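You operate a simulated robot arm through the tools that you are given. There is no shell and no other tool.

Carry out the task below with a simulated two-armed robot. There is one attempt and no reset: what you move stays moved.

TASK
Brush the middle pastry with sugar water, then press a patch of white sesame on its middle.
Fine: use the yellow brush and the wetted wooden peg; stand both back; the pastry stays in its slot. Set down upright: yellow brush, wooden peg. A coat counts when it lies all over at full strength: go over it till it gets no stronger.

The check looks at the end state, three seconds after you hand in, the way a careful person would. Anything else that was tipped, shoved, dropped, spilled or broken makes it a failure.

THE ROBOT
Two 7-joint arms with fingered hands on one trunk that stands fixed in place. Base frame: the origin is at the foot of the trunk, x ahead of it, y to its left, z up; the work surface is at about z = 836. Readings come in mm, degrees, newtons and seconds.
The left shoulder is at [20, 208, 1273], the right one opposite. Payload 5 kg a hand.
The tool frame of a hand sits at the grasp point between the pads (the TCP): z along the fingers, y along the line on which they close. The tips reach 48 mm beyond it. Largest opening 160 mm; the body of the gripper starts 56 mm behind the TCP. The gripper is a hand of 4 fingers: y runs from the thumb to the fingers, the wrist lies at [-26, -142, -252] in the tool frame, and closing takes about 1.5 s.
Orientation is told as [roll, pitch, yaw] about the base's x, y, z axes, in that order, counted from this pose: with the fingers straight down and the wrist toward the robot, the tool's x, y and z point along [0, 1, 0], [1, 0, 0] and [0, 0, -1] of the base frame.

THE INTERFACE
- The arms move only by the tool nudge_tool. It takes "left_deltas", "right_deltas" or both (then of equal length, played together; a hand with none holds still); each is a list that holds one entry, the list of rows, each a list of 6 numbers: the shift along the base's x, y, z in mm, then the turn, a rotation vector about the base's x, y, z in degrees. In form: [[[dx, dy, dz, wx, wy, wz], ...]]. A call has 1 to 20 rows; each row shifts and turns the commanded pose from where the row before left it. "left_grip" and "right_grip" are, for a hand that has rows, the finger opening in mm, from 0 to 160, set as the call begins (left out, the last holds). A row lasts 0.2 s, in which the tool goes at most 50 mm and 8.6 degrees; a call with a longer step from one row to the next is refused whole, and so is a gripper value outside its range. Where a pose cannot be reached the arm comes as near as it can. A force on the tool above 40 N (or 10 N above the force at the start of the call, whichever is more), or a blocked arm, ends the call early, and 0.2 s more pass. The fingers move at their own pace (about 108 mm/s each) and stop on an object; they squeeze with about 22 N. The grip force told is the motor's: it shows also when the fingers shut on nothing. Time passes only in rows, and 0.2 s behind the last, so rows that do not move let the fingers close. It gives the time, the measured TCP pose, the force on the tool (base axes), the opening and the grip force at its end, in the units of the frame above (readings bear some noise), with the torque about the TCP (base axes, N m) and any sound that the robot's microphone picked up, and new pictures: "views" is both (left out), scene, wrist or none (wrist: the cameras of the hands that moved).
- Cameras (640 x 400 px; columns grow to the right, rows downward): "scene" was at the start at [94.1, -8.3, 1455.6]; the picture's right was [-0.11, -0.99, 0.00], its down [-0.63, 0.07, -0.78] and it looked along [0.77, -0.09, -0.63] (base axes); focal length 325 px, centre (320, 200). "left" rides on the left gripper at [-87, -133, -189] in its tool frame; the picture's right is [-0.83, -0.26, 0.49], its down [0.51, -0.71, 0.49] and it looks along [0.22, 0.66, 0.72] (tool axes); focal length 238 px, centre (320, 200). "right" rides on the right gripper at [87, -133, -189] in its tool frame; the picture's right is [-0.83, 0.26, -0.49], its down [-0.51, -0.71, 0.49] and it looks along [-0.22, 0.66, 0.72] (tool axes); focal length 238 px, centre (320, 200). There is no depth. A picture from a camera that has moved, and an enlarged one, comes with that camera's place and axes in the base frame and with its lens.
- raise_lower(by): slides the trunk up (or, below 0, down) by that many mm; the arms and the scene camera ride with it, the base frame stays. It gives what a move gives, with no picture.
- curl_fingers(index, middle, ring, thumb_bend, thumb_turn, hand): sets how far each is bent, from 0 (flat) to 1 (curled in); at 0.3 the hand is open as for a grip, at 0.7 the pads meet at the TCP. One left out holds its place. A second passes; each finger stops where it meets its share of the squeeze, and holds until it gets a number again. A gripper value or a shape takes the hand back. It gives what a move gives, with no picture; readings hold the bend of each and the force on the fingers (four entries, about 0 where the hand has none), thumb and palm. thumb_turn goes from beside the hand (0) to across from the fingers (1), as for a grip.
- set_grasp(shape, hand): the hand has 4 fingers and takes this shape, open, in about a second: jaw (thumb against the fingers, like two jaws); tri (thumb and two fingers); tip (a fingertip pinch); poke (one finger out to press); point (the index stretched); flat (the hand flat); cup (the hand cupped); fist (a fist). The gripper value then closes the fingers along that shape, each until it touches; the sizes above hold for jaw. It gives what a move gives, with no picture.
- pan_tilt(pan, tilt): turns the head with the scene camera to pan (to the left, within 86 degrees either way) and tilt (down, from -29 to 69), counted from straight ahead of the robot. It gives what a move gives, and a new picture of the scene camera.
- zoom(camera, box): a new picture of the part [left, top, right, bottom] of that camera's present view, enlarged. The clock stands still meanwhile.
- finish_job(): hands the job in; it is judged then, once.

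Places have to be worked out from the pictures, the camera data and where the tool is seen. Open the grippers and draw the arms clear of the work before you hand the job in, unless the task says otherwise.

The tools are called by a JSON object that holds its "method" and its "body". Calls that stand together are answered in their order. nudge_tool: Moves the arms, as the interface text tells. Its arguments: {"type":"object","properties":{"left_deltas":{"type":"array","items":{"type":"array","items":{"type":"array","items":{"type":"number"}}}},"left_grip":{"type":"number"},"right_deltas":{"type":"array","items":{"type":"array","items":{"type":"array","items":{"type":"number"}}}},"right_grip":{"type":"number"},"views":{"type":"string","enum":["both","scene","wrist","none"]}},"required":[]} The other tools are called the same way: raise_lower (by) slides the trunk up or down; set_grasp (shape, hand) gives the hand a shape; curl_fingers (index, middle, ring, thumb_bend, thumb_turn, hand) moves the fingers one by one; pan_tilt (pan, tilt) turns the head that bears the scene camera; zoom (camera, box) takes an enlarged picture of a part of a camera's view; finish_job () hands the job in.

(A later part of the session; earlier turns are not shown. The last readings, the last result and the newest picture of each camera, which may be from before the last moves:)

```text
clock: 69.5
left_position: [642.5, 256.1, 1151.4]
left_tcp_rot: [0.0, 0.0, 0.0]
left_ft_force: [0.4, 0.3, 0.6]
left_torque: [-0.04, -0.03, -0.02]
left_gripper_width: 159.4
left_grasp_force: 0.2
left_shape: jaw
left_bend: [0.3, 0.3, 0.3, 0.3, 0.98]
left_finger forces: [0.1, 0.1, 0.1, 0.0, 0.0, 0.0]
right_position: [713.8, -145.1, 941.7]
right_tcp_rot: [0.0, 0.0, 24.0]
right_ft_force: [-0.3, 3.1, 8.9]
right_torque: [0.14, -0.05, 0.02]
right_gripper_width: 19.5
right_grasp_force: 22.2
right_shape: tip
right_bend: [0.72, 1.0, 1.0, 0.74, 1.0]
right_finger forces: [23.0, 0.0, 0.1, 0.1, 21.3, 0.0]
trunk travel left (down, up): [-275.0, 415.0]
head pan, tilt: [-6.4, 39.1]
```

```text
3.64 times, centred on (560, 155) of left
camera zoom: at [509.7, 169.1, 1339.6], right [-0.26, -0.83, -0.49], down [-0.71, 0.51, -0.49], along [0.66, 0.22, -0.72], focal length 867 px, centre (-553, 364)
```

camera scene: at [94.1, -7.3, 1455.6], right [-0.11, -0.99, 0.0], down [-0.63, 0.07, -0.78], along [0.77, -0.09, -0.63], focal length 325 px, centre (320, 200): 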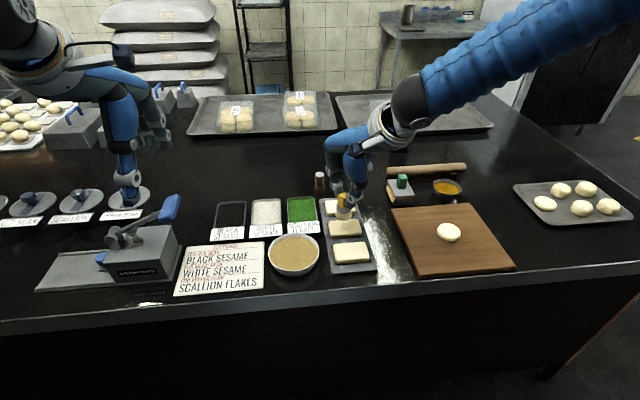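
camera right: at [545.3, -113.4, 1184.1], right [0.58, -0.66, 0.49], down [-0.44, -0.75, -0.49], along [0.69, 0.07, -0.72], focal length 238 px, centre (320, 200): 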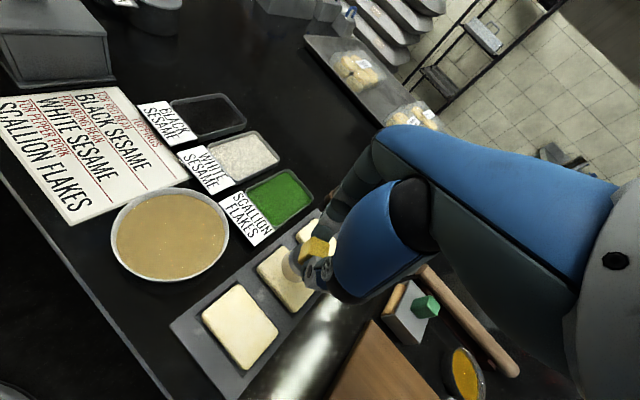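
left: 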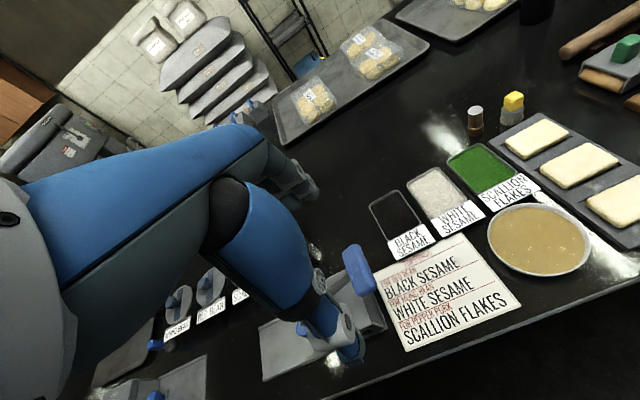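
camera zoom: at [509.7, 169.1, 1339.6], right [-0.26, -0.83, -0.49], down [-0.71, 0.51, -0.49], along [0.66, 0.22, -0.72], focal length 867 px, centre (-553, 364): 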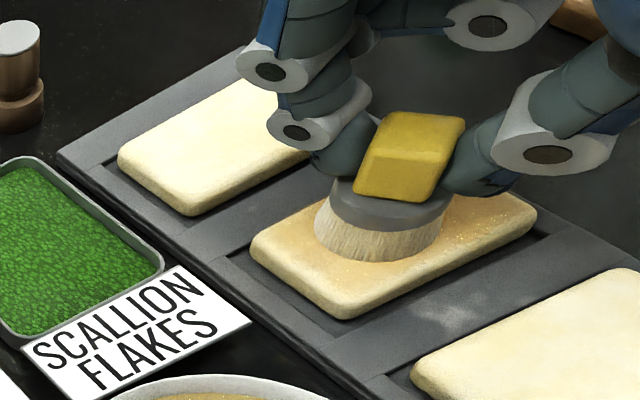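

Golden coat with sparkle is building up; force is 9 N so I'll ease 0.4 mm. Next I'll go round the perimeter: right end, near edge, left end.

{"method": "nudge_tool", "body": {"right_deltas": [[[0, 0, 0.4, 0, 0, 0], [0, -7, 0, 0, 0, 0], [0, -7, 0, 0, 0, 0], [0, -7, 0, 0, 0, 0], [0, -7, 0, 0, 0, 0], [-6, 0, 0, 0, 0, 0], [-6, 0, 0, 0, 0, 0], [-7, 0, 0, 0, 0, 0], [-7, 0, 0, 0, 0, 0], [0, 7, 0, 0, 0, 0], [0, 7, 0, 0, 0, 0], [0, 7, 0, 0, 0, 0], [0, 7, 0, 0, 0, 0], [0, 7, 0, 0, 0, 0], [0, 7, 0, 0, 0, 0], [0, 7, 0, 0, 0, 0], [0, 7, 0, 0, 0, 0], [7, 0, 0, 0, 0, 0], [7, 0, 0, 0, 0, 0], [0, 0, 0, 0, 0, 0]]], "views": "none"}}

{"method": "zoom", "body": {"camera": "scene", "box": [310, 190, 380, 260]}}

{"method": "zoom", "body": {"camera": "left", "box": [500, 100, 620, 210]}}

```text
clock: 73.7
left_position: [643.5, 255.8, 1151.0]
left_tcp_rot: [0.0, 0.1, 0.0]
left_ft_force: [0.1, -0.2, -0.6]
left_torque: [0.03, 0.0, -0.05]
left_gripper_width: 159.4
left_grasp_force: 0.0
left_shape: jaw
left_bend: [0.3, 0.3, 0.3, 0.3, 0.98]
left_finger forces: [0.0, 0.1, 0.0, 0.0, 0.0, 0.0]
right_position: [702.3, -117.1, 942.3]
right_tcp_rot: [0.0, 0.1, 23.9]
right_ft_force: [-2.2, 1.1, 7.0]
right_torque: [0.07, 0.01, -0.03]
right_gripper_width: 19.6
right_grasp_force: 22.2
right_shape: tip
right_bend: [0.71, 1.0, 1.0, 0.74, 1.0]
right_finger forces: [21.2, 0.0, 0.1, 0.0, 22.2, 0.1]
trunk travel left (down, up): [-275.0, 415.0]
head pan, tilt: [-6.4, 39.1]
```

```text
5.71 times, centred on (345, 225) of scene
camera zoom: at [93.6, -8.2, 1455.7], right [-0.11, -0.99, 0.0], down [-0.63, 0.07, -0.78], along [0.77, -0.09, -0.63], focal length 1855 px, centre (177, 57)
```

zoom: 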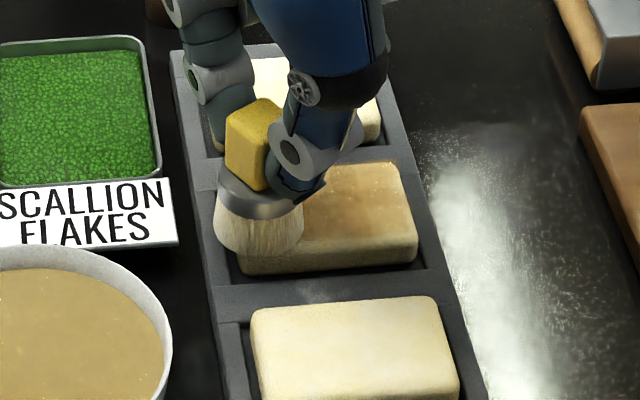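

```text
3.64 times, centred on (560, 155) of left
camera zoom: at [509.6, 168.8, 1339.7], right [-0.26, -0.83, -0.49], down [-0.71, 0.51, -0.49], along [0.66, 0.22, -0.72], focal length 867 px, centre (-553, 364)
```

zoom: 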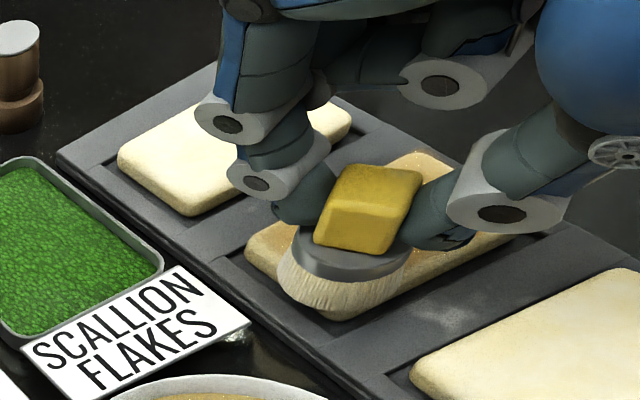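

Coat deepening. Another raster: far strip to the right, then back along the middle.

{"method": "nudge_tool", "body": {"right_deltas": [[[6, 0, 0, 0, 0, 0], [6, 0, 0, 0, 0, 0], [0, -7, 0, 0, 0, 0], [0, -7, 0, 0, 0, 0], [0, -7, 0, 0, 0, 0], [0, -7, 0, 0, 0, 0], [0, -7, 0, 0, 0, 0], [0, -7, 0, 0, 0, 0], [0, -7, 0, 0, 0, 0], [0, -7, 0, 0, 0, 0], [-6, 0, 0, 0, 0, 0], [-8, 0, 0, 0, 0, 0], [0, 7, 0, 0, 0, 0], [0, 7, 0, 0, 0, 0], [0, 7, 0, 0, 0, 0], [0, 7, 0, 0, 0, 0], [0, 7, 0, 0, 0, 0], [0, 7, 0, 0, 0, 0], [0, 7, 0, 0, 0, 0], [0, 7, 0, 0, 0, 0]]], "views": "none"}}

{"method": "nudge_tool", "body": {"right_deltas": [[[0, 0, 10, 0, 0, 0], [0, 0, 20, 0, 0, 0], [-10, 14, 10, 0, 0, 0], [-20, 30, 0, 0, 0, 0], [-20, 30, 0, 0, 0, 0], [-20, 30, 0, 0, 0, 0], [0, 3, 0, 0, 0, 0], [0, 0, 0, 0, 0, 0]]], "views": "none"}}

{"method": "zoom", "body": {"camera": "scene", "box": [324, 215, 366, 242]}}

{"method": "zoom", "body": {"camera": "scene", "box": [250, 185, 390, 285]}}

{"method": "zoom", "body": {"camera": "right", "box": [260, 220, 400, 380]}}

```text
clock: 77.9
left_position: [641.9, 256.0, 1150.5]
left_tcp_rot: [0.0, 0.0, -0.1]
left_ft_force: [0.1, 1.4, 0.2]
left_torque: [-0.02, 0.0, -0.03]
left_gripper_width: 159.7
left_grasp_force: 0.1
left_shape: jaw
left_bend: [0.3, 0.3, 0.3, 0.3, 0.98]
left_finger forces: [0.0, 0.0, 0.0, 0.0, 0.0, 0.1]
right_position: [699.5, -116.5, 942.3]
right_tcp_rot: [-0.1, 0.0, 24.0]
right_ft_force: [0.3, 0.9, 0.0]
right_torque: [-0.01, -0.01, -0.02]
right_gripper_width: 19.6
right_grasp_force: 22.4
right_shape: tip
right_bend: [0.71, 1.0, 1.0, 0.74, 1.0]
right_finger forces: [20.7, 0.1, 0.0, 0.0, 20.7, 0.0]
trunk travel left (down, up): [-275.0, 415.0]
head pan, tilt: [-6.4, 39.1]
```

```text
clock: 79.7
left_position: [642.4, 257.5, 1150.8]
left_tcp_rot: [0.1, 0.0, -0.1]
left_ft_force: [0.1, 0.2, 0.3]
left_torque: [-0.05, -0.03, 0.0]
left_gripper_width: 159.7
left_grasp_force: 0.1
left_shape: jaw
left_bend: [0.3, 0.3, 0.3, 0.3, 0.98]
left_finger forces: [0.0, 0.0, 0.0, 0.0, 0.0, 0.1]
right_position: [627.7, -8.4, 981.8]
right_tcp_rot: [0.0, 0.0, 24.0]
right_ft_force: [-0.8, 0.5, -0.3]
right_torque: [-0.05, 0.01, -0.03]
right_gripper_width: 19.9
right_grasp_force: 22.3
right_shape: tip
right_bend: [0.71, 1.0, 1.0, 0.74, 1.0]
right_finger forces: [20.6, 0.0, 0.1, 0.1, 20.6, 0.0]
trunk travel left (down, up): [-275.0, 415.0]
head pan, tilt: [-6.4, 39.1]
```

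```text
14.81 times, centred on (345, 228) of scene
camera zoom: at [94.0, -7.8, 1455.6], right [-0.11, -0.99, 0.0], down [-0.63, 0.07, -0.78], along [0.77, -0.09, -0.63], focal length 4809 px, centre (-50, -222)
```

zoom: 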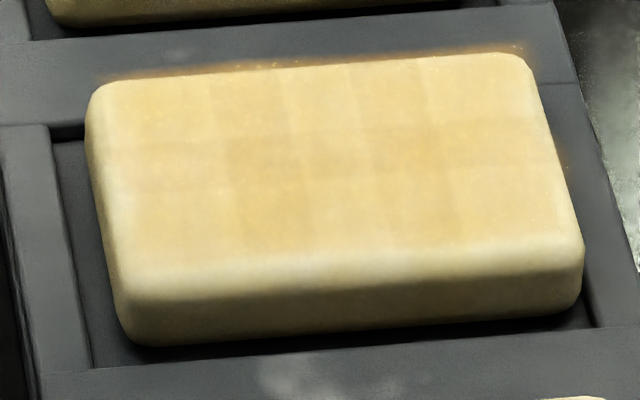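

```text
4.00 times, centred on (320, 235) of scene
camera zoom: at [94.0, -7.8, 1455.6], right [-0.11, -0.99, 0.0], down [-0.63, 0.07, -0.78], along [0.77, -0.09, -0.63], focal length 1298 px, centre (320, 60)
```

zoom: 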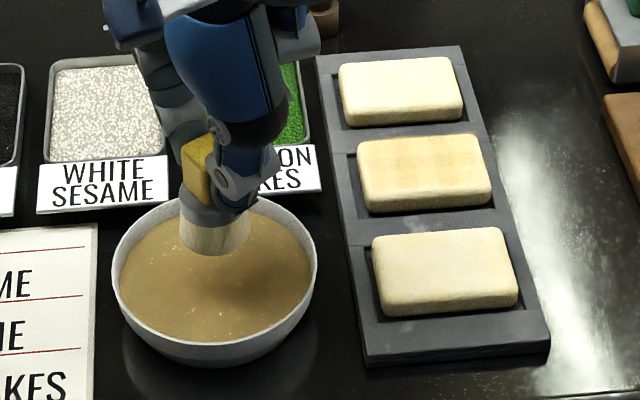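

```text
2.50 times, centred on (330, 300) of right
camera zoom: at [471.5, 16.3, 1170.9], right [0.58, -0.66, 0.49], down [-0.44, -0.75, -0.49], along [0.69, 0.07, -0.72], focal length 596 px, centre (295, -50)
```

zoom: 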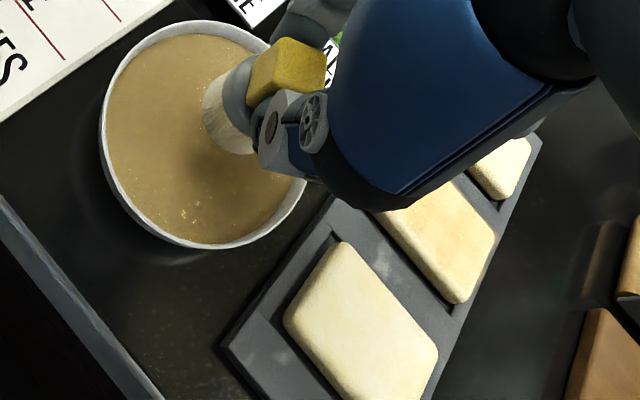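

The coat is more even, and the faint smear beyond the edge moves with the pastry, so it's part of its coat, not spilled on the tray. I'll re-dip and do further full passes until the colour stops changing.

{"method": "nudge_tool", "body": {"right_deltas": [[[-2, 3, -20, 0, 0, 0], [0, 0, -16, 0, 0, 0], [0, 0, -5, 0, 0, 0], [0, 0, -2, 0, 0, 0], [0, 0, 0, 0, 0, 0]]], "views": "none"}}

{"method": "nudge_tool", "body": {"right_deltas": [[[0, 0, -1, 0, 0, 0], [0, 0, 0, 0, 0, 0]]], "views": "none"}}

```text
clock: 80.9
left_position: [644.1, 254.6, 1150.7]
left_tcp_rot: [0.0, 0.0, -0.1]
left_ft_force: [0.2, 0.1, -0.4]
left_torque: [-0.05, -0.02, 0.0]
left_gripper_width: 159.5
left_grasp_force: 0.0
left_shape: jaw
left_bend: [0.3, 0.3, 0.3, 0.3, 0.98]
left_finger forces: [0.0, 0.1, 0.1, 0.0, 0.1, 0.0]
right_position: [628.3, -7.1, 939.4]
right_tcp_rot: [0.0, 0.0, 23.9]
right_ft_force: [0.7, -0.2, 0.4]
right_torque: [-0.03, -0.03, 0.0]
right_gripper_width: 20.1
right_grasp_force: 22.3
right_shape: tip
right_bend: [0.71, 1.0, 1.0, 0.74, 1.0]
right_finger forces: [20.6, 0.0, 0.0, 0.0, 20.8, 0.1]
trunk travel left (down, up): [-275.0, 415.0]
head pan, tilt: [-6.4, 39.1]
```

```text
clock: 81.5
left_position: [643.1, 256.1, 1150.1]
left_tcp_rot: [0.0, 0.0, 0.0]
left_ft_force: [0.5, 0.0, -0.4]
left_torque: [0.0, -0.02, 0.0]
left_gripper_width: 159.7
left_grasp_force: 0.1
left_shape: jaw
left_bend: [0.3, 0.3, 0.3, 0.3, 0.98]
left_finger forces: [0.0, 0.0, 0.1, 0.1, 0.0, 0.0]
right_position: [627.5, -7.1, 939.1]
right_tcp_rot: [0.0, 0.0, 24.0]
right_ft_force: [0.7, 0.3, -0.6]
right_torque: [0.0, 0.02, 0.03]
right_gripper_width: 20.0
right_grasp_force: 22.4
right_shape: tip
right_bend: [0.71, 1.0, 1.0, 0.74, 1.0]
right_finger forces: [20.6, 0.0, 0.0, 0.0, 20.7, 0.0]
trunk travel left (down, up): [-275.0, 415.0]
head pan, tilt: [-6.4, 39.1]
```

{"method": "nudge_tool", "body": {"right_deltas": [[[0, 0, -1.5, 0, 0, 0], [0, 0, 0, 0, 0, 0]]], "views": "none"}}

```text
clock: 82.1
left_position: [642.6, 256.1, 1151.6]
left_tcp_rot: [0.0, -0.1, -0.1]
left_ft_force: [0.0, 0.1, 0.3]
left_torque: [0.02, 0.0, 0.0]
left_gripper_width: 159.8
left_grasp_force: 0.1
left_shape: jaw
left_bend: [0.3, 0.3, 0.3, 0.3, 0.98]
left_finger forces: [0.0, 0.1, 0.1, 0.1, 0.0, 0.0]
right_position: [628.6, -6.6, 937.6]
right_tcp_rot: [0.0, -0.1, 24.1]
right_ft_force: [-0.2, 0.5, 6.3]
right_torque: [0.03, -0.02, 0.01]
right_gripper_width: 19.6
right_grasp_force: 22.2
right_shape: tip
right_bend: [0.71, 1.0, 1.0, 0.74, 1.0]
right_finger forces: [21.2, 0.1, 0.0, 0.0, 21.7, 0.1]
trunk travel left (down, up): [-275.0, 415.0]
head pan, tilt: [-6.4, 39.1]
```

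Floor contact at 6 N: soaked. Lift, go back over the pastry and come down to contact, all watched at the end.

{"method": "nudge_tool", "body": {"right_deltas": [[[0, 0, 0, 0, 0, 0], [0, 0, 15, 0, 0, 0], [0, 0, 30, 0, 0, 0], [15, -27, 0, 0, 0, 0], [15, -27, 0, 0, 0, 0], [15, -27, 0, 0, 0, 0], [15, -27, 0, 0, 0, 0], [14, -26, 0, 0, 0, 0], [0, 0, -20, 0, 0, 0], [0, 0, -14, 0, 0, 0], [0, 0, -5, 0, 0, 0], [0, 0, -1.2, 0, 0, 0], [0, 0, 0, 0, 0, 0]]], "views": "none"}}

```text
clock: 84.9
left_position: [643.8, 255.2, 1150.7]
left_tcp_rot: [0.0, 0.0, 0.0]
left_ft_force: [0.6, 0.4, -0.2]
left_torque: [0.02, 0.0, -0.05]
left_gripper_width: 159.5
left_grasp_force: 0.1
left_shape: jaw
left_bend: [0.3, 0.3, 0.3, 0.3, 0.98]
left_finger forces: [0.1, 0.1, 0.1, 0.0, 0.0, 0.1]
right_position: [702.8, -141.9, 941.6]
right_tcp_rot: [0.0, 0.0, 23.9]
right_ft_force: [0.3, 0.5, 1.7]
right_torque: [-0.02, 0.0, 0.0]
right_gripper_width: 19.6
right_grasp_force: 21.9
right_shape: tip
right_bend: [0.71, 1.0, 1.0, 0.74, 1.0]
right_finger forces: [20.8, 0.1, 0.0, 0.1, 21.3, 0.0]
trunk travel left (down, up): [-275.0, 415.0]
head pan, tilt: [-6.4, 39.1]
```

Contact at 1.7 N. Pressing 0.6 mm more and rastering again: near strip, then middle.

{"method": "nudge_tool", "body": {"right_deltas": [[[0, 0, -0.6, 0, 0, 0], [-3, -7, 0, 0, 0, 0], [-3, -7, 0, 0, 0, 0], [-3, -7, 0, 0, 0, 0], [-4, -7, 0, 0, 0, 0], [0, -4, 0, 0, 0, 0], [0, 7.5, 0, 0, 0, 0], [0, 7.5, 0, 0, 0, 0], [0, 7.5, 0, 0, 0, 0], [0, 7.5, 0, 0, 0, 0], [0, 7.5, 0, 0, 0, 0], [0, 7.5, 0, 0, 0, 0], [0, 7.5, 0, 0, 0, 0], [0, 7.5, 0, 0, 0, 0], [6, 0, 0, 0, 0, 0], [7, 0, 0, 0, 0, 0], [0, -7.5, 0, 0, 0, 0], [0, -7.5, 0, 0, 0, 0], [0, -7.5, 0, 0, 0, 0], [0, -7.5, 0, 0, 0, 0]]], "views": "none"}}

{"method": "nudge_tool", "body": {"right_deltas": [[[0, -7.5, 0, 0, 0, 0], [0, -7.5, 0, 0, 0, 0], [0, -7.5, 0, 0, 0, 0], [0, -7.5, 0, 0, 0, 0], [6, 0, 0, 0, 0, 0], [6, 0, 0, 0, 0, 0], [0, 7.5, 0, 0, 0, 0], [0, 7.5, 0, 0, 0, 0], [0, 7.5, 0, 0, 0, 0], [0, 7.5, 0, 0, 0, 0], [0, 7.5, 0, 0, 0, 0], [0, 7.5, 0, 0, 0, 0], [0, 7.5, 0, 0, 0, 0], [0, 7.5, 0, 0, 0, 0], [-6, 0, 0, 0, 0, 0], [-6, 0, 0, 0, 0, 0], [0, -7.5, 0, 0, 0, 0], [0, -7.5, 0, 0, 0, 0], [0, -7.5, 0, 0, 0, 0], [0, -7.5, 0, 0, 0, 0]]], "views": "none"}}

{"method": "zoom", "body": {"camera": "scene", "box": [310, 190, 380, 260]}}

```text
clock: 89.1
left_position: [643.3, 255.6, 1151.0]
left_tcp_rot: [0.0, 0.0, 0.0]
left_ft_force: [0.6, -0.2, -0.4]
left_torque: [0.03, 0.0, -0.02]
left_gripper_width: 159.8
left_grasp_force: 0.0
left_shape: jaw
left_bend: [0.3, 0.3, 0.3, 0.3, 0.98]
left_finger forces: [0.0, 0.0, 0.0, 0.0, 0.1, 0.0]
right_position: [702.6, -142.9, 942.1]
right_tcp_rot: [0.0, 0.1, 24.0]
right_ft_force: [0.3, 1.0, -0.2]
right_torque: [-0.02, -0.01, -0.01]
right_gripper_width: 19.6
right_grasp_force: 21.9
right_shape: tip
right_bend: [0.71, 1.0, 1.0, 0.74, 1.0]
right_finger forces: [21.5, 0.1, 0.0, 0.0, 21.5, 0.0]
trunk travel left (down, up): [-275.0, 415.0]
head pan, tilt: [-6.4, 39.1]
```

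```text
clock: 93.3
left_position: [641.3, 256.9, 1151.3]
left_tcp_rot: [0.1, 0.0, 0.0]
left_ft_force: [0.3, -0.7, 0.3]
left_torque: [0.02, 0.0, 0.03]
left_gripper_width: 159.7
left_grasp_force: 0.1
left_shape: jaw
left_bend: [0.3, 0.3, 0.3, 0.3, 0.98]
left_finger forces: [0.1, 0.0, 0.0, 0.0, 0.0, 0.1]
right_position: [703.3, -145.1, 940.8]
right_tcp_rot: [0.0, 0.0, 24.1]
right_ft_force: [1.2, 1.5, 5.8]
right_torque: [0.1, -0.07, 0.0]
right_gripper_width: 19.7
right_grasp_force: 22.3
right_shape: tip
right_bend: [0.71, 1.0, 1.0, 0.74, 1.0]
right_finger forces: [22.9, 0.0, 0.0, 0.0, 21.6, 0.1]
trunk travel left (down, up): [-275.0, 415.0]
head pan, tilt: [-6.4, 39.1]
```

```text
5.71 times, centred on (345, 225) of scene
camera zoom: at [93.8, -8.3, 1455.7], right [-0.11, -0.99, 0.0], down [-0.63, 0.07, -0.78], along [0.77, -0.09, -0.63], focal length 1855 px, centre (177, 57)
```

zoom: 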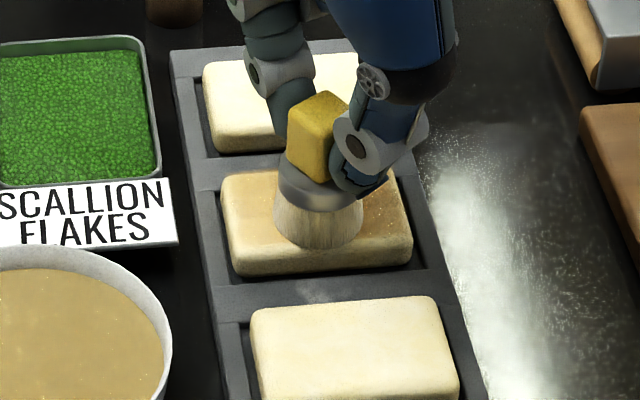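

Contact stays around 0–6 N and the colour deepens. I'll do one more near-strip and far-strip pass, then lift and compare.

{"method": "nudge_tool", "body": {"right_deltas": [[[0, -7, -0.3, 0, 0, 0], [-6, -7, 0, 0, 0, 0], [-7, -7, 0, 0, 0, 0], [0, -7, 0, 0, 0, 0], [0, 7.5, 0, 0, 0, 0], [0, 7.5, 0, 0, 0, 0], [0, 7.5, 0, 0, 0, 0], [0, 7.5, 0, 0, 0, 0], [0, 7.5, 0, 0, 0, 0], [0, 7.5, 0, 0, 0, 0], [0, 7.5, 0, 0, 0, 0], [0, 7.5, 0, 0, 0, 0], [6, 0, 0, 0, 0, 0], [6, 0, 0, 0, 0, 0], [6, 0, 0, 0, 0, 0], [7, 0, 0, 0, 0, 0], [0, -7.5, 0, 0, 0, 0], [0, -7.5, 0, 0, 0, 0], [0, -7.5, 0, 0, 0, 0], [0, -7.5, 0, 0, 0, 0]]], "views": "none"}}

{"method": "nudge_tool", "body": {"right_deltas": [[[0, -7.5, 0, 0, 0, 0], [0, -7.5, 0, 0, 0, 0], [0, -7.5, 0, 0, 0, 0], [0, -7.5, 0, 0, 0, 0], [-6, 0, 0, 0, 0, 0], [-6, 0, 0, 0, 0, 0], [0, 7.5, 0, 0, 0, 0], [0, 7.5, 0, 0, 0, 0], [0, 7.5, 0, 0, 0, 0], [0, 7.5, 0, 0, 0, 0], [0, 7.5, 0, 0, 0, 0], [0, 7.5, 0, 0, 0, 0], [0, 7.5, 0, 0, 0, 0], [0, 7.5, 0, 0, 0, 0], [0, 0, 0, 0, 0, 0]]], "views": "none"}}

{"method": "nudge_tool", "body": {"right_deltas": [[[0, 0, 10, 0, 0, 0], [0, 0, 20, 0, 0, 0], [-10, 14, 10, 0, 0, 0], [-20, 30, 0, 0, 0, 0], [-20, 30, 0, 0, 0, 0], [-20, 30, 0, 0, 0, 0], [0, 3, 0, 0, 0, 0], [0, 0, 0, 0, 0, 0]]], "views": "none"}}

{"method": "zoom", "body": {"camera": "scene", "box": [324, 215, 366, 242]}}

{"method": "zoom", "body": {"camera": "scene", "box": [250, 185, 390, 285]}}

{"method": "zoom", "body": {"camera": "right", "box": [260, 220, 400, 380]}}

```text
clock: 97.5
left_position: [642.8, 254.7, 1150.7]
left_tcp_rot: [0.0, 0.0, -0.1]
left_ft_force: [-0.7, -0.6, -0.5]
left_torque: [0.01, -0.01, 0.01]
left_gripper_width: 159.5
left_grasp_force: 0.0
left_shape: jaw
left_bend: [0.3, 0.3, 0.3, 0.3, 0.98]
left_finger forces: [0.0, 0.0, 0.1, 0.0, 0.0, 0.0]
right_position: [714.2, -140.2, 941.4]
right_tcp_rot: [0.1, 0.0, 24.0]
right_ft_force: [-1.4, 0.0, 5.4]
right_torque: [0.1, -0.08, 0.0]
right_gripper_width: 19.8
right_grasp_force: 22.2
right_shape: tip
right_bend: [0.71, 1.0, 1.0, 0.74, 1.0]
right_finger forces: [22.7, 0.1, 0.0, 0.0, 22.1, 0.0]
trunk travel left (down, up): [-275.0, 415.0]
head pan, tilt: [-6.4, 39.1]
```

```text
clock: 100.7
left_position: [643.4, 255.9, 1149.9]
left_tcp_rot: [0.0, 0.1, 0.0]
left_ft_force: [0.2, -0.7, 0.3]
left_torque: [0.04, -0.02, 0.02]
left_gripper_width: 159.6
left_grasp_force: 0.1
left_shape: jaw
left_bend: [0.3, 0.3, 0.3, 0.3, 0.98]
left_finger forces: [0.0, 0.0, 0.1, 0.0, 0.1, 0.0]
right_position: [700.6, -109.5, 940.9]
right_tcp_rot: [0.1, 0.0, 24.1]
right_ft_force: [0.4, -1.1, 3.6]
right_torque: [0.0, -0.01, 0.03]
right_gripper_width: 19.8
right_grasp_force: 22.0
right_shape: tip
right_bend: [0.71, 1.0, 1.0, 0.74, 1.0]
right_finger forces: [22.1, 0.0, 0.1, 0.1, 23.0, 0.1]
trunk travel left (down, up): [-275.0, 415.0]
head pan, tilt: [-6.4, 39.1]
```

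```text
clock: 102.5
left_position: [642.0, 256.3, 1150.5]
left_tcp_rot: [0.0, -0.1, 0.0]
left_ft_force: [-0.4, 0.1, 0.0]
left_torque: [-0.02, 0.03, 0.03]
left_gripper_width: 159.4
left_grasp_force: 0.1
left_shape: jaw
left_bend: [0.3, 0.3, 0.3, 0.3, 0.98]
left_finger forces: [0.1, 0.0, 0.0, 0.1, 0.0, 0.0]
right_position: [633.5, -5.2, 980.2]
right_tcp_rot: [0.0, 0.1, 24.0]
right_ft_force: [0.6, 0.5, -0.9]
right_torque: [-0.05, -0.05, 0.03]
right_gripper_width: 19.9
right_grasp_force: 21.7
right_shape: tip
right_bend: [0.71, 1.0, 1.0, 0.74, 1.0]
right_finger forces: [21.8, 0.0, 0.0, 0.1, 21.9, 0.0]
trunk travel left (down, up): [-275.0, 415.0]
head pan, tilt: [-6.4, 39.1]
```

```text
14.81 times, centred on (345, 228) of scene
camera zoom: at [94.1, -7.8, 1455.6], right [-0.11, -0.99, 0.0], down [-0.63, 0.07, -0.78], along [0.77, -0.09, -0.63], focal length 4809 px, centre (-50, -222)
```

zoom: 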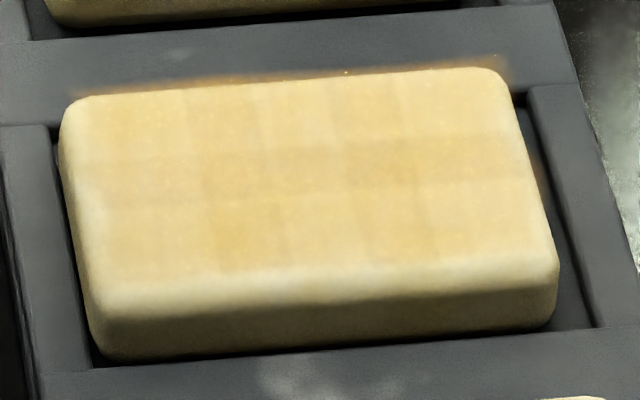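

```text
4.00 times, centred on (320, 235) of scene
camera zoom: at [94.1, -7.8, 1455.6], right [-0.11, -0.99, 0.0], down [-0.63, 0.07, -0.78], along [0.77, -0.09, -0.63], focal length 1298 px, centre (320, 60)
```

zoom: 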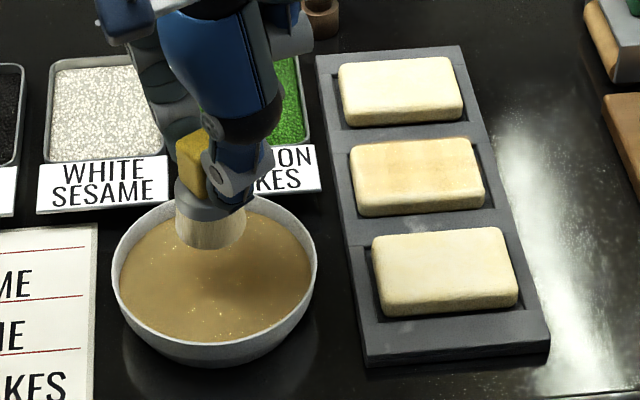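

```text
2.50 times, centred on (330, 300) of right
camera zoom: at [476.7, 19.5, 1169.2], right [0.58, -0.66, 0.49], down [-0.44, -0.75, -0.49], along [0.69, 0.07, -0.72], focal length 596 px, centre (295, -50)
```

zoom: 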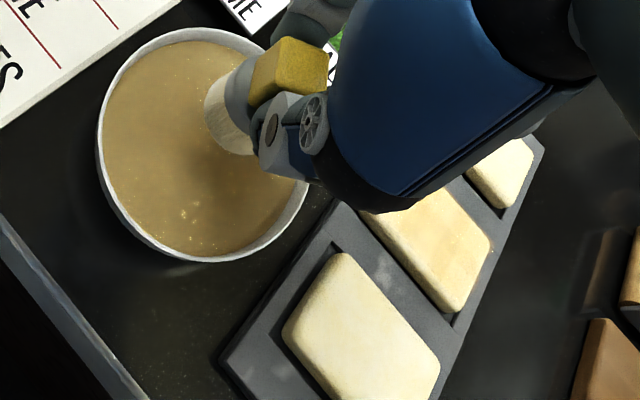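

The coat looks uniform now, its faint checker pattern unchanged from the last look, so it is near saturation. I'll do one more dip and full pass to confirm it gets no stronger.

{"method": "nudge_tool", "body": {"right_deltas": [[[-6, 0, -20, 0, 0, 0], [0, 0, -16, 0, 0, 0], [0, 0, -4, 0, 0, 0], [0, 0, -2, 0, 0, 0], [0, 0, 0, 0, 0, 0]]], "views": "none"}}

{"method": "nudge_tool", "body": {"right_deltas": [[[0, 0, -1.2, 0, 0, 0], [0, 0, 0, 0, 0, 0]]], "views": "none"}}

```text
clock: 103.7
left_position: [643.7, 255.5, 1151.1]
left_tcp_rot: [0.0, 0.0, 0.0]
left_ft_force: [0.5, -0.1, 0.6]
left_torque: [0.0, -0.03, -0.01]
left_gripper_width: 159.6
left_grasp_force: 0.0
left_shape: jaw
left_bend: [0.3, 0.3, 0.3, 0.3, 0.98]
left_finger forces: [0.0, 0.0, 0.0, 0.0, 0.1, 0.0]
right_position: [627.0, -4.5, 939.1]
right_tcp_rot: [0.0, 0.0, 23.9]
right_ft_force: [0.1, 0.1, -0.7]
right_torque: [-0.01, -0.03, 0.04]
right_gripper_width: 19.5
right_grasp_force: 21.9
right_shape: tip
right_bend: [0.71, 1.0, 1.0, 0.74, 1.0]
right_finger forces: [21.8, 0.0, 0.0, 0.1, 21.8, 0.1]
trunk travel left (down, up): [-275.0, 415.0]
head pan, tilt: [-6.4, 39.1]
```

```text
clock: 104.3
left_position: [643.0, 255.7, 1150.3]
left_tcp_rot: [0.0, 0.1, 0.1]
left_ft_force: [-0.5, -0.1, 0.0]
left_torque: [-0.02, 0.01, 0.02]
left_gripper_width: 159.6
left_grasp_force: 0.0
left_shape: jaw
left_bend: [0.3, 0.3, 0.3, 0.3, 0.98]
left_finger forces: [0.1, 0.1, 0.0, 0.0, 0.0, 0.0]
right_position: [628.1, -3.5, 937.2]
right_tcp_rot: [0.0, 0.0, 24.0]
right_ft_force: [0.7, -0.6, 0.0]
right_torque: [-0.02, 0.03, -0.04]
right_gripper_width: 19.8
right_grasp_force: 22.1
right_shape: tip
right_bend: [0.71, 1.0, 1.0, 0.74, 1.0]
right_finger forces: [21.8, 0.0, 0.0, 0.0, 21.9, 0.0]
trunk travel left (down, up): [-275.0, 415.0]
head pan, tilt: [-6.4, 39.1]
```

{"method": "nudge_tool", "body": {"right_deltas": [[[0, 0, -1.2, 0, 0, 0], [0, 0, 0, 0, 0, 0]]], "views": "none"}}

```text
clock: 104.9
left_position: [642.0, 255.4, 1151.9]
left_tcp_rot: [0.0, -0.1, -0.1]
left_ft_force: [-0.8, -1.1, 0.1]
left_torque: [-0.01, 0.04, -0.01]
left_gripper_width: 159.6
left_grasp_force: 0.1
left_shape: jaw
left_bend: [0.3, 0.3, 0.3, 0.3, 0.98]
left_finger forces: [0.0, 0.0, 0.0, 0.0, 0.1, 0.1]
right_position: [628.0, -3.1, 935.4]
right_tcp_rot: [0.1, 0.0, 24.0]
right_ft_force: [-0.1, 0.3, 5.0]
right_torque: [0.01, 0.0, 0.01]
right_gripper_width: 19.9
right_grasp_force: 21.8
right_shape: tip
right_bend: [0.71, 1.0, 1.0, 0.74, 1.0]
right_finger forces: [22.0, 0.0, 0.0, 0.0, 22.9, 0.1]
trunk travel left (down, up): [-275.0, 415.0]
head pan, tilt: [-6.4, 39.1]
```

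Floor contact at 5 N again. Back to the pastry, down to contact.

{"method": "nudge_tool", "body": {"right_deltas": [[[0, 0, 0, 0, 0, 0], [0, 0, 15, 0, 0, 0], [0, 0, 30, 0, 0, 0], [15, -27, 0, 0, 0, 0], [15, -27, 0, 0, 0, 0], [15, -27, 0, 0, 0, 0], [15, -28, 0, 0, 0, 0], [14, -28, 0, 0, 0, 0], [0, 0, -20, 0, 0, 0], [0, 0, -14, 0, 0, 0], [0, 0, -5, 0, 0, 0], [0, 0, -1.2, 0, 0, 0], [0, 0, 0, 0, 0, 0]]], "views": "none"}}

```text
clock: 107.7
left_position: [642.4, 255.6, 1150.0]
left_tcp_rot: [0.0, 0.0, -0.1]
left_ft_force: [0.8, 0.1, -0.2]
left_torque: [0.0, -0.01, 0.01]
left_gripper_width: 159.7
left_grasp_force: 0.1
left_shape: jaw
left_bend: [0.3, 0.3, 0.3, 0.3, 0.98]
left_finger forces: [0.0, 0.0, 0.1, 0.0, 0.1, 0.1]
right_position: [701.7, -140.2, 941.5]
right_tcp_rot: [0.0, 0.0, 24.0]
right_ft_force: [0.3, 1.0, -0.3]
right_torque: [-0.03, 0.01, 0.02]
right_gripper_width: 19.9
right_grasp_force: 21.8
right_shape: tip
right_bend: [0.71, 1.0, 1.0, 0.74, 1.0]
right_finger forces: [21.6, 0.1, 0.0, 0.1, 21.7, 0.0]
trunk travel left (down, up): [-275.0, 415.0]
head pan, tilt: [-6.4, 39.1]
```

Not yet in contact; pressing down 1.2 mm and checking before the raster.

{"method": "nudge_tool", "body": {"right_deltas": [[[0, 0, -1.2, 0, 0, 0], [0, 0, 0, 0, 0, 0]]], "views": "none"}}

```text
clock: 108.3
left_position: [642.4, 255.6, 1151.0]
left_tcp_rot: [0.1, 0.0, 0.1]
left_ft_force: [-0.3, 0.5, -0.9]
left_torque: [0.01, 0.01, -0.02]
left_gripper_width: 159.8
left_grasp_force: 0.2
left_shape: jaw
left_bend: [0.3, 0.3, 0.3, 0.3, 0.98]
left_finger forces: [0.1, 0.0, 0.0, 0.1, 0.1, 0.0]
right_position: [701.3, -140.1, 940.7]
right_tcp_rot: [0.1, 0.0, 24.1]
right_ft_force: [-1.0, -0.6, 4.2]
right_torque: [0.01, 0.0, -0.03]
right_gripper_width: 19.7
right_grasp_force: 22.7
right_shape: tip
right_bend: [0.71, 1.0, 1.0, 0.74, 1.0]
right_finger forces: [22.0, 0.1, 0.1, 0.1, 22.6, 0.0]
trunk travel left (down, up): [-275.0, 415.0]
head pan, tilt: [-6.4, 39.1]
```

Contact at 4.2 N. Now the full pass: near strip, middle, far strip, covering corners.

{"method": "nudge_tool", "body": {"right_deltas": [[[-3, -7, 0, 0, 0, 0], [-3, -7, 0, 0, 0, 0], [-3, -7, 0, 0, 0, 0], [-4, -7, 0, 0, 0, 0], [0, -4, 0, 0, 0, 0], [0, 7.5, 0, 0, 0, 0], [0, 7.5, 0, 0, 0, 0], [0, 7.5, 0, 0, 0, 0], [0, 7.5, 0, 0, 0, 0], [0, 7.5, 0, 0, 0, 0], [0, 7.5, 0, 0, 0, 0], [0, 7.5, 0, 0, 0, 0], [0, 7.5, 0, 0, 0, 0], [6, 0, 0, 0, 0, 0], [7, 0, 0, 0, 0, 0], [0, -7.5, 0, 0, 0, 0], [0, -7.5, 0, 0, 0, 0], [0, -7.5, 0, 0, 0, 0], [0, -7.5, 0, 0, 0, 0], [0, 0, 0, 0, 0, 0]]], "views": "none"}}

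{"method": "nudge_tool", "body": {"right_deltas": [[[0, -7.5, -0.3, 0, 0, 0], [0, -7.5, 0, 0, 0, 0], [0, -7.5, 0, 0, 0, 0], [0, -7.5, 0, 0, 0, 0], [6, 0, 0, 0, 0, 0], [6, 0, 0, 0, 0, 0], [0, 7.5, 0, 0, 0, 0], [0, 7.5, 0, 0, 0, 0], [0, 7.5, 0, 0, 0, 0], [0, 7.5, 0, 0, 0, 0], [0, 7.5, 0, 0, 0, 0], [0, 7.5, 0, 0, 0, 0], [0, 7.5, 0, 0, 0, 0], [0, 7.5, 0, 0, 0, 0], [-6, 0, 0, 0, 0, 0], [-6, 0, 0, 0, 0, 0], [-6, 0, 0, 0, 0, 0], [-6, 0, 0, 0, 0, 0], [0, 0, 0, 0, 0, 0]]], "views": "none"}}

{"method": "nudge_tool", "body": {"right_deltas": [[[0, -7.5, 0, 0, 0, 0], [0, -7.5, 0, 0, 0, 0], [0, -7.5, 0, 0, 0, 0], [0, -7.5, 0, 0, 0, 0], [0, -7.5, 0, 0, 0, 0], [0, -7.5, 0, 0, 0, 0], [0, -7.5, 0, 0, 0, 0], [0, -7.5, 0, 0, 0, 0], [6, 0, 0, 0, 0, 0], [6, 0, 0, 0, 0, 0], [6, 0, 0, 0, 0, 0], [6, 0, 0, 0, 0, 0], [0, 7.5, 0, 0, 0, 0], [0, 7.5, 0, 0, 0, 0], [0, 7.5, 0, 0, 0, 0], [0, 7.5, 0, 0, 0, 0], [-6, 0, 0, 0, 0, 0], [-6, 0, 0, 0, 0, 0], [0, 7.5, 0, 0, 0, 0], [0, 7.5, 0, 0, 0, 0]]], "views": "none"}}

{"method": "zoom", "body": {"camera": "scene", "box": [310, 190, 380, 260]}}

```text
clock: 112.5
left_position: [642.1, 256.4, 1150.4]
left_tcp_rot: [0.0, 0.0, 0.0]
left_ft_force: [0.5, 0.2, 0.4]
left_torque: [-0.02, 0.01, 0.02]
left_gripper_width: 159.7
left_grasp_force: 0.2
left_shape: jaw
left_bend: [0.3, 0.3, 0.3, 0.3, 0.98]
left_finger forces: [0.1, 0.1, 0.0, 0.0, 0.1, 0.1]
right_position: [699.2, -143.0, 940.7]
right_tcp_rot: [0.1, 0.1, 24.0]
right_ft_force: [0.7, 0.7, 5.0]
right_torque: [0.08, -0.03, 0.02]
right_gripper_width: 19.8
right_grasp_force: 22.2
right_shape: tip
right_bend: [0.71, 1.0, 1.0, 0.74, 1.0]
right_finger forces: [23.2, 0.1, 0.1, 0.0, 22.7, 0.0]
trunk travel left (down, up): [-275.0, 415.0]
head pan, tilt: [-6.4, 39.1]
```

```text
clock: 116.5
left_position: [641.4, 255.7, 1151.5]
left_tcp_rot: [0.0, -0.1, 0.0]
left_ft_force: [0.7, 0.4, 0.4]
left_torque: [0.0, 0.0, 0.01]
left_gripper_width: 159.7
left_grasp_force: 0.0
left_shape: jaw
left_bend: [0.3, 0.3, 0.3, 0.3, 0.98]
left_finger forces: [0.0, 0.0, 0.0, 0.0, 0.1, 0.1]
right_position: [687.3, -111.7, 940.9]
right_tcp_rot: [0.0, 0.1, 24.0]
right_ft_force: [0.7, 0.6, 0.2]
right_torque: [0.01, -0.06, -0.02]
right_gripper_width: 20.0
right_grasp_force: 22.5
right_shape: tip
right_bend: [0.71, 1.0, 1.0, 0.74, 1.0]
right_finger forces: [22.2, 0.0, 0.0, 0.1, 21.8, 0.1]
trunk travel left (down, up): [-275.0, 415.0]
head pan, tilt: [-6.4, 39.1]
```

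```text
clock: 120.7
left_position: [643.0, 255.6, 1150.3]
left_tcp_rot: [0.0, 0.0, 0.0]
left_ft_force: [0.1, 0.4, 0.6]
left_torque: [0.0, -0.04, 0.01]
left_gripper_width: 159.8
left_grasp_force: 0.1
left_shape: jaw
left_bend: [0.3, 0.3, 0.3, 0.3, 0.98]
left_finger forces: [0.0, 0.0, 0.1, 0.0, 0.1, 0.0]
right_position: [700.6, -128.1, 940.9]
right_tcp_rot: [0.0, 0.0, 24.0]
right_ft_force: [-0.2, -2.9, 7.8]
right_torque: [-0.13, -0.03, 0.02]
right_gripper_width: 20.2
right_grasp_force: 21.8
right_shape: tip
right_bend: [0.71, 1.0, 1.0, 0.74, 1.0]
right_finger forces: [21.8, 0.1, 0.0, 0.0, 24.0, 0.0]
trunk travel left (down, up): [-275.0, 415.0]
head pan, tilt: [-6.4, 39.1]
```

```text
5.71 times, centred on (345, 225) of scene
camera zoom: at [93.7, -8.1, 1455.7], right [-0.11, -0.99, 0.0], down [-0.63, 0.07, -0.78], along [0.77, -0.09, -0.63], focal length 1855 px, centre (177, 57)
```

zoom: 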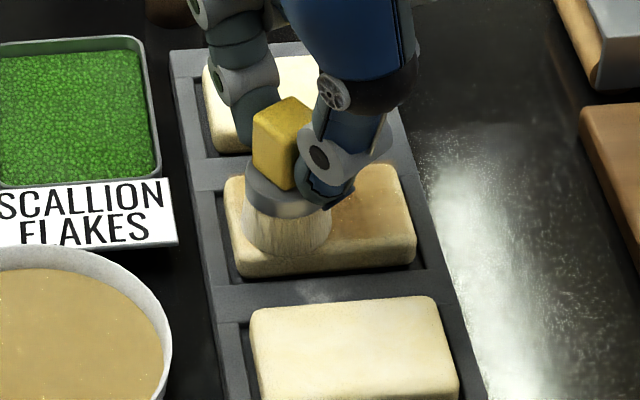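

I'll lift and swing to the same spot as before for a like-for-like comparison of the coat.

{"method": "nudge_tool", "body": {"right_deltas": [[[0, 0, 10, 0, 0, 0], [0, 0, 20, 0, 0, 0], [-10, 18, 10, 0, 0, 0], [-20, 35, 0, 0, 0, 0], [-20, 35, 0, 0, 0, 0], [-20, 35, 0, 0, 0, 0], [0, 0, 0, 0, 0, 0]]], "views": "none"}}

{"method": "zoom", "body": {"camera": "scene", "box": [324, 215, 366, 242]}}

{"method": "zoom", "body": {"camera": "right", "box": [300, 260, 400, 360]}}

{"method": "zoom", "body": {"camera": "scene", "box": [250, 185, 390, 285]}}

```text
clock: 122.3
left_position: [643.0, 255.0, 1151.2]
left_tcp_rot: [0.1, 0.0, 0.0]
left_ft_force: [0.2, -0.4, 0.1]
left_torque: [0.1, 0.01, 0.02]
left_gripper_width: 159.9
left_grasp_force: 0.0
left_shape: jaw
left_bend: [0.3, 0.3, 0.3, 0.3, 0.98]
left_finger forces: [0.0, 0.1, 0.0, 0.0, 0.0, 0.1]
right_position: [631.8, -4.7, 978.2]
right_tcp_rot: [0.1, 0.0, 23.9]
right_ft_force: [0.4, -1.1, -1.3]
right_torque: [0.11, -0.01, 0.04]
right_gripper_width: 19.8
right_grasp_force: 22.2
right_shape: tip
right_bend: [0.71, 1.0, 1.0, 0.74, 1.0]
right_finger forces: [22.0, 0.0, 0.1, 0.1, 21.9, 0.0]
trunk travel left (down, up): [-275.0, 415.0]
head pan, tilt: [-6.4, 39.1]
```

```text
14.81 times, centred on (345, 228) of scene
camera zoom: at [94.7, -9.6, 1455.6], right [-0.11, -0.99, 0.0], down [-0.63, 0.07, -0.78], along [0.77, -0.09, -0.63], focal length 4809 px, centre (-50, -222)
```

zoom: 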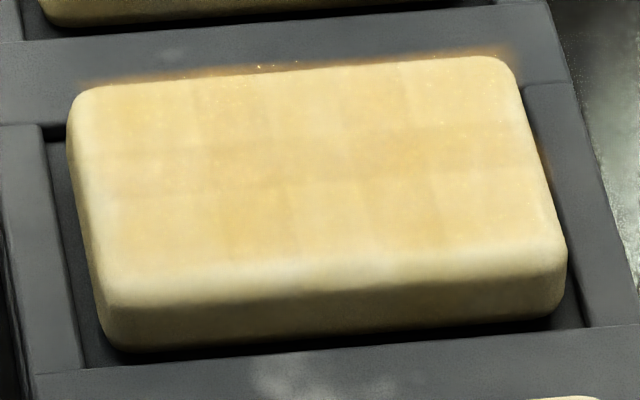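

```text
4.00 times, centred on (350, 310) of right
camera zoom: at [473.9, 20.3, 1167.1], right [0.58, -0.66, 0.49], down [-0.44, -0.75, -0.49], along [0.69, 0.07, -0.72], focal length 953 px, centre (200, -240)
```

zoom: 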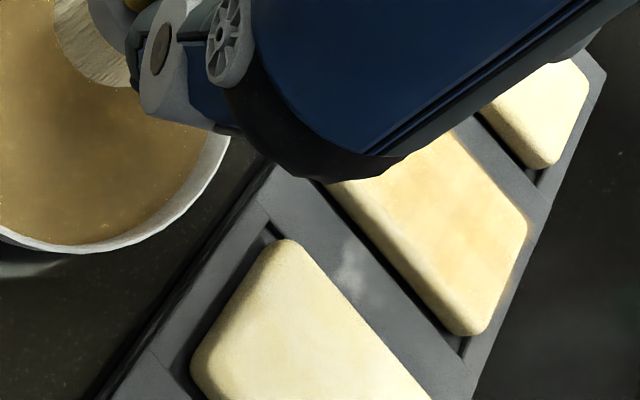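

```text
4.00 times, centred on (320, 235) of scene
camera zoom: at [94.7, -9.6, 1455.6], right [-0.11, -0.99, 0.0], down [-0.63, 0.07, -0.78], along [0.77, -0.09, -0.63], focal length 1298 px, centre (320, 60)
```

zoom: 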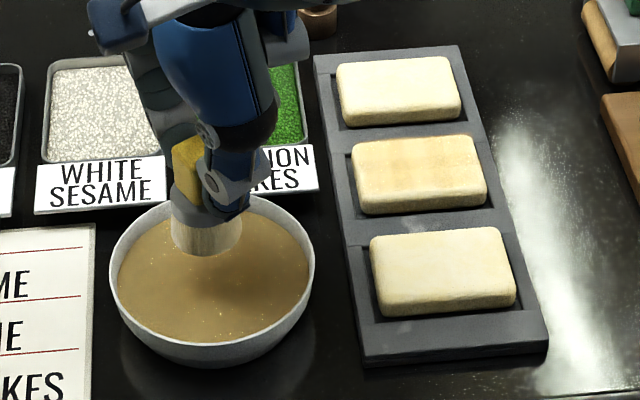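

The colour is essentially unchanged from the previous look. I'll zoom tighter on the four edges to make sure no corner or edge is weaker.

{"method": "zoom", "body": {"camera": "scene", "box": [326, 218, 346, 240]}}

{"method": "zoom", "body": {"camera": "scene", "box": [344, 216, 366, 238]}}

{"method": "zoom", "body": {"camera": "left", "box": [520, 120, 640, 220]}}

```text
16.00 times, centred on (336, 229) of scene
camera zoom: at [94.7, -9.6, 1455.6], right [-0.11, -0.99, 0.0], down [-0.63, 0.07, -0.78], along [0.77, -0.09, -0.63], focal length 5194 px, centre (64, -264)
```

zoom: 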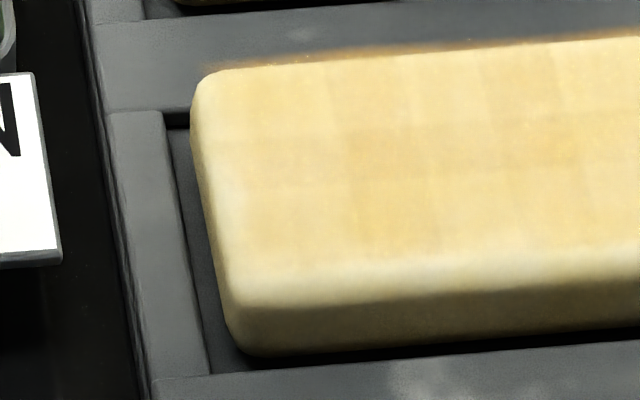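

```text
16.00 times, centred on (355, 227) of scene
camera zoom: at [94.7, -9.6, 1455.6], right [-0.11, -0.99, 0.0], down [-0.63, 0.07, -0.78], along [0.77, -0.09, -0.63], focal length 5194 px, centre (-240, -232)
```

zoom: 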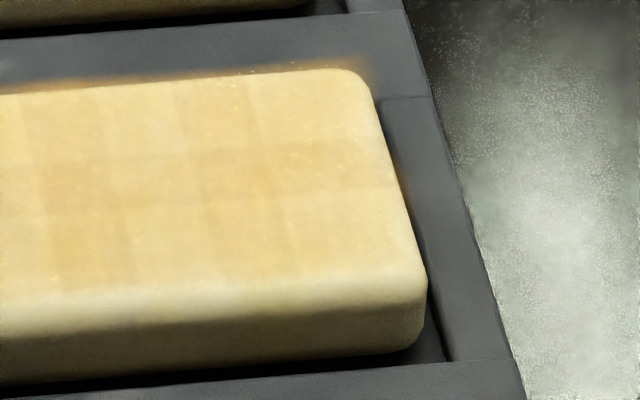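

```text
4.00 times, centred on (580, 170) of left
camera zoom: at [510.7, 167.1, 1339.4], right [-0.26, -0.83, -0.49], down [-0.71, 0.51, -0.49], along [0.66, 0.22, -0.72], focal length 953 px, centre (-720, 320)
```

zoom: 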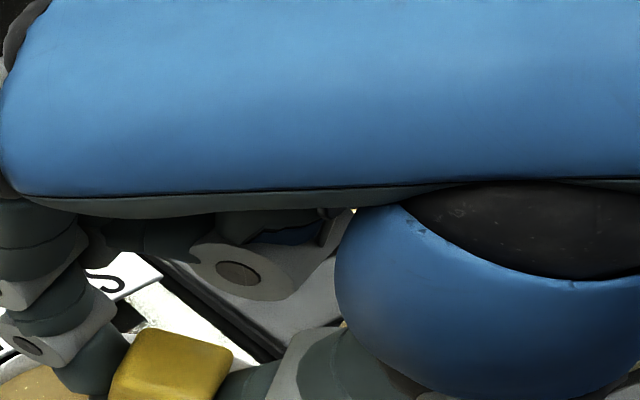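

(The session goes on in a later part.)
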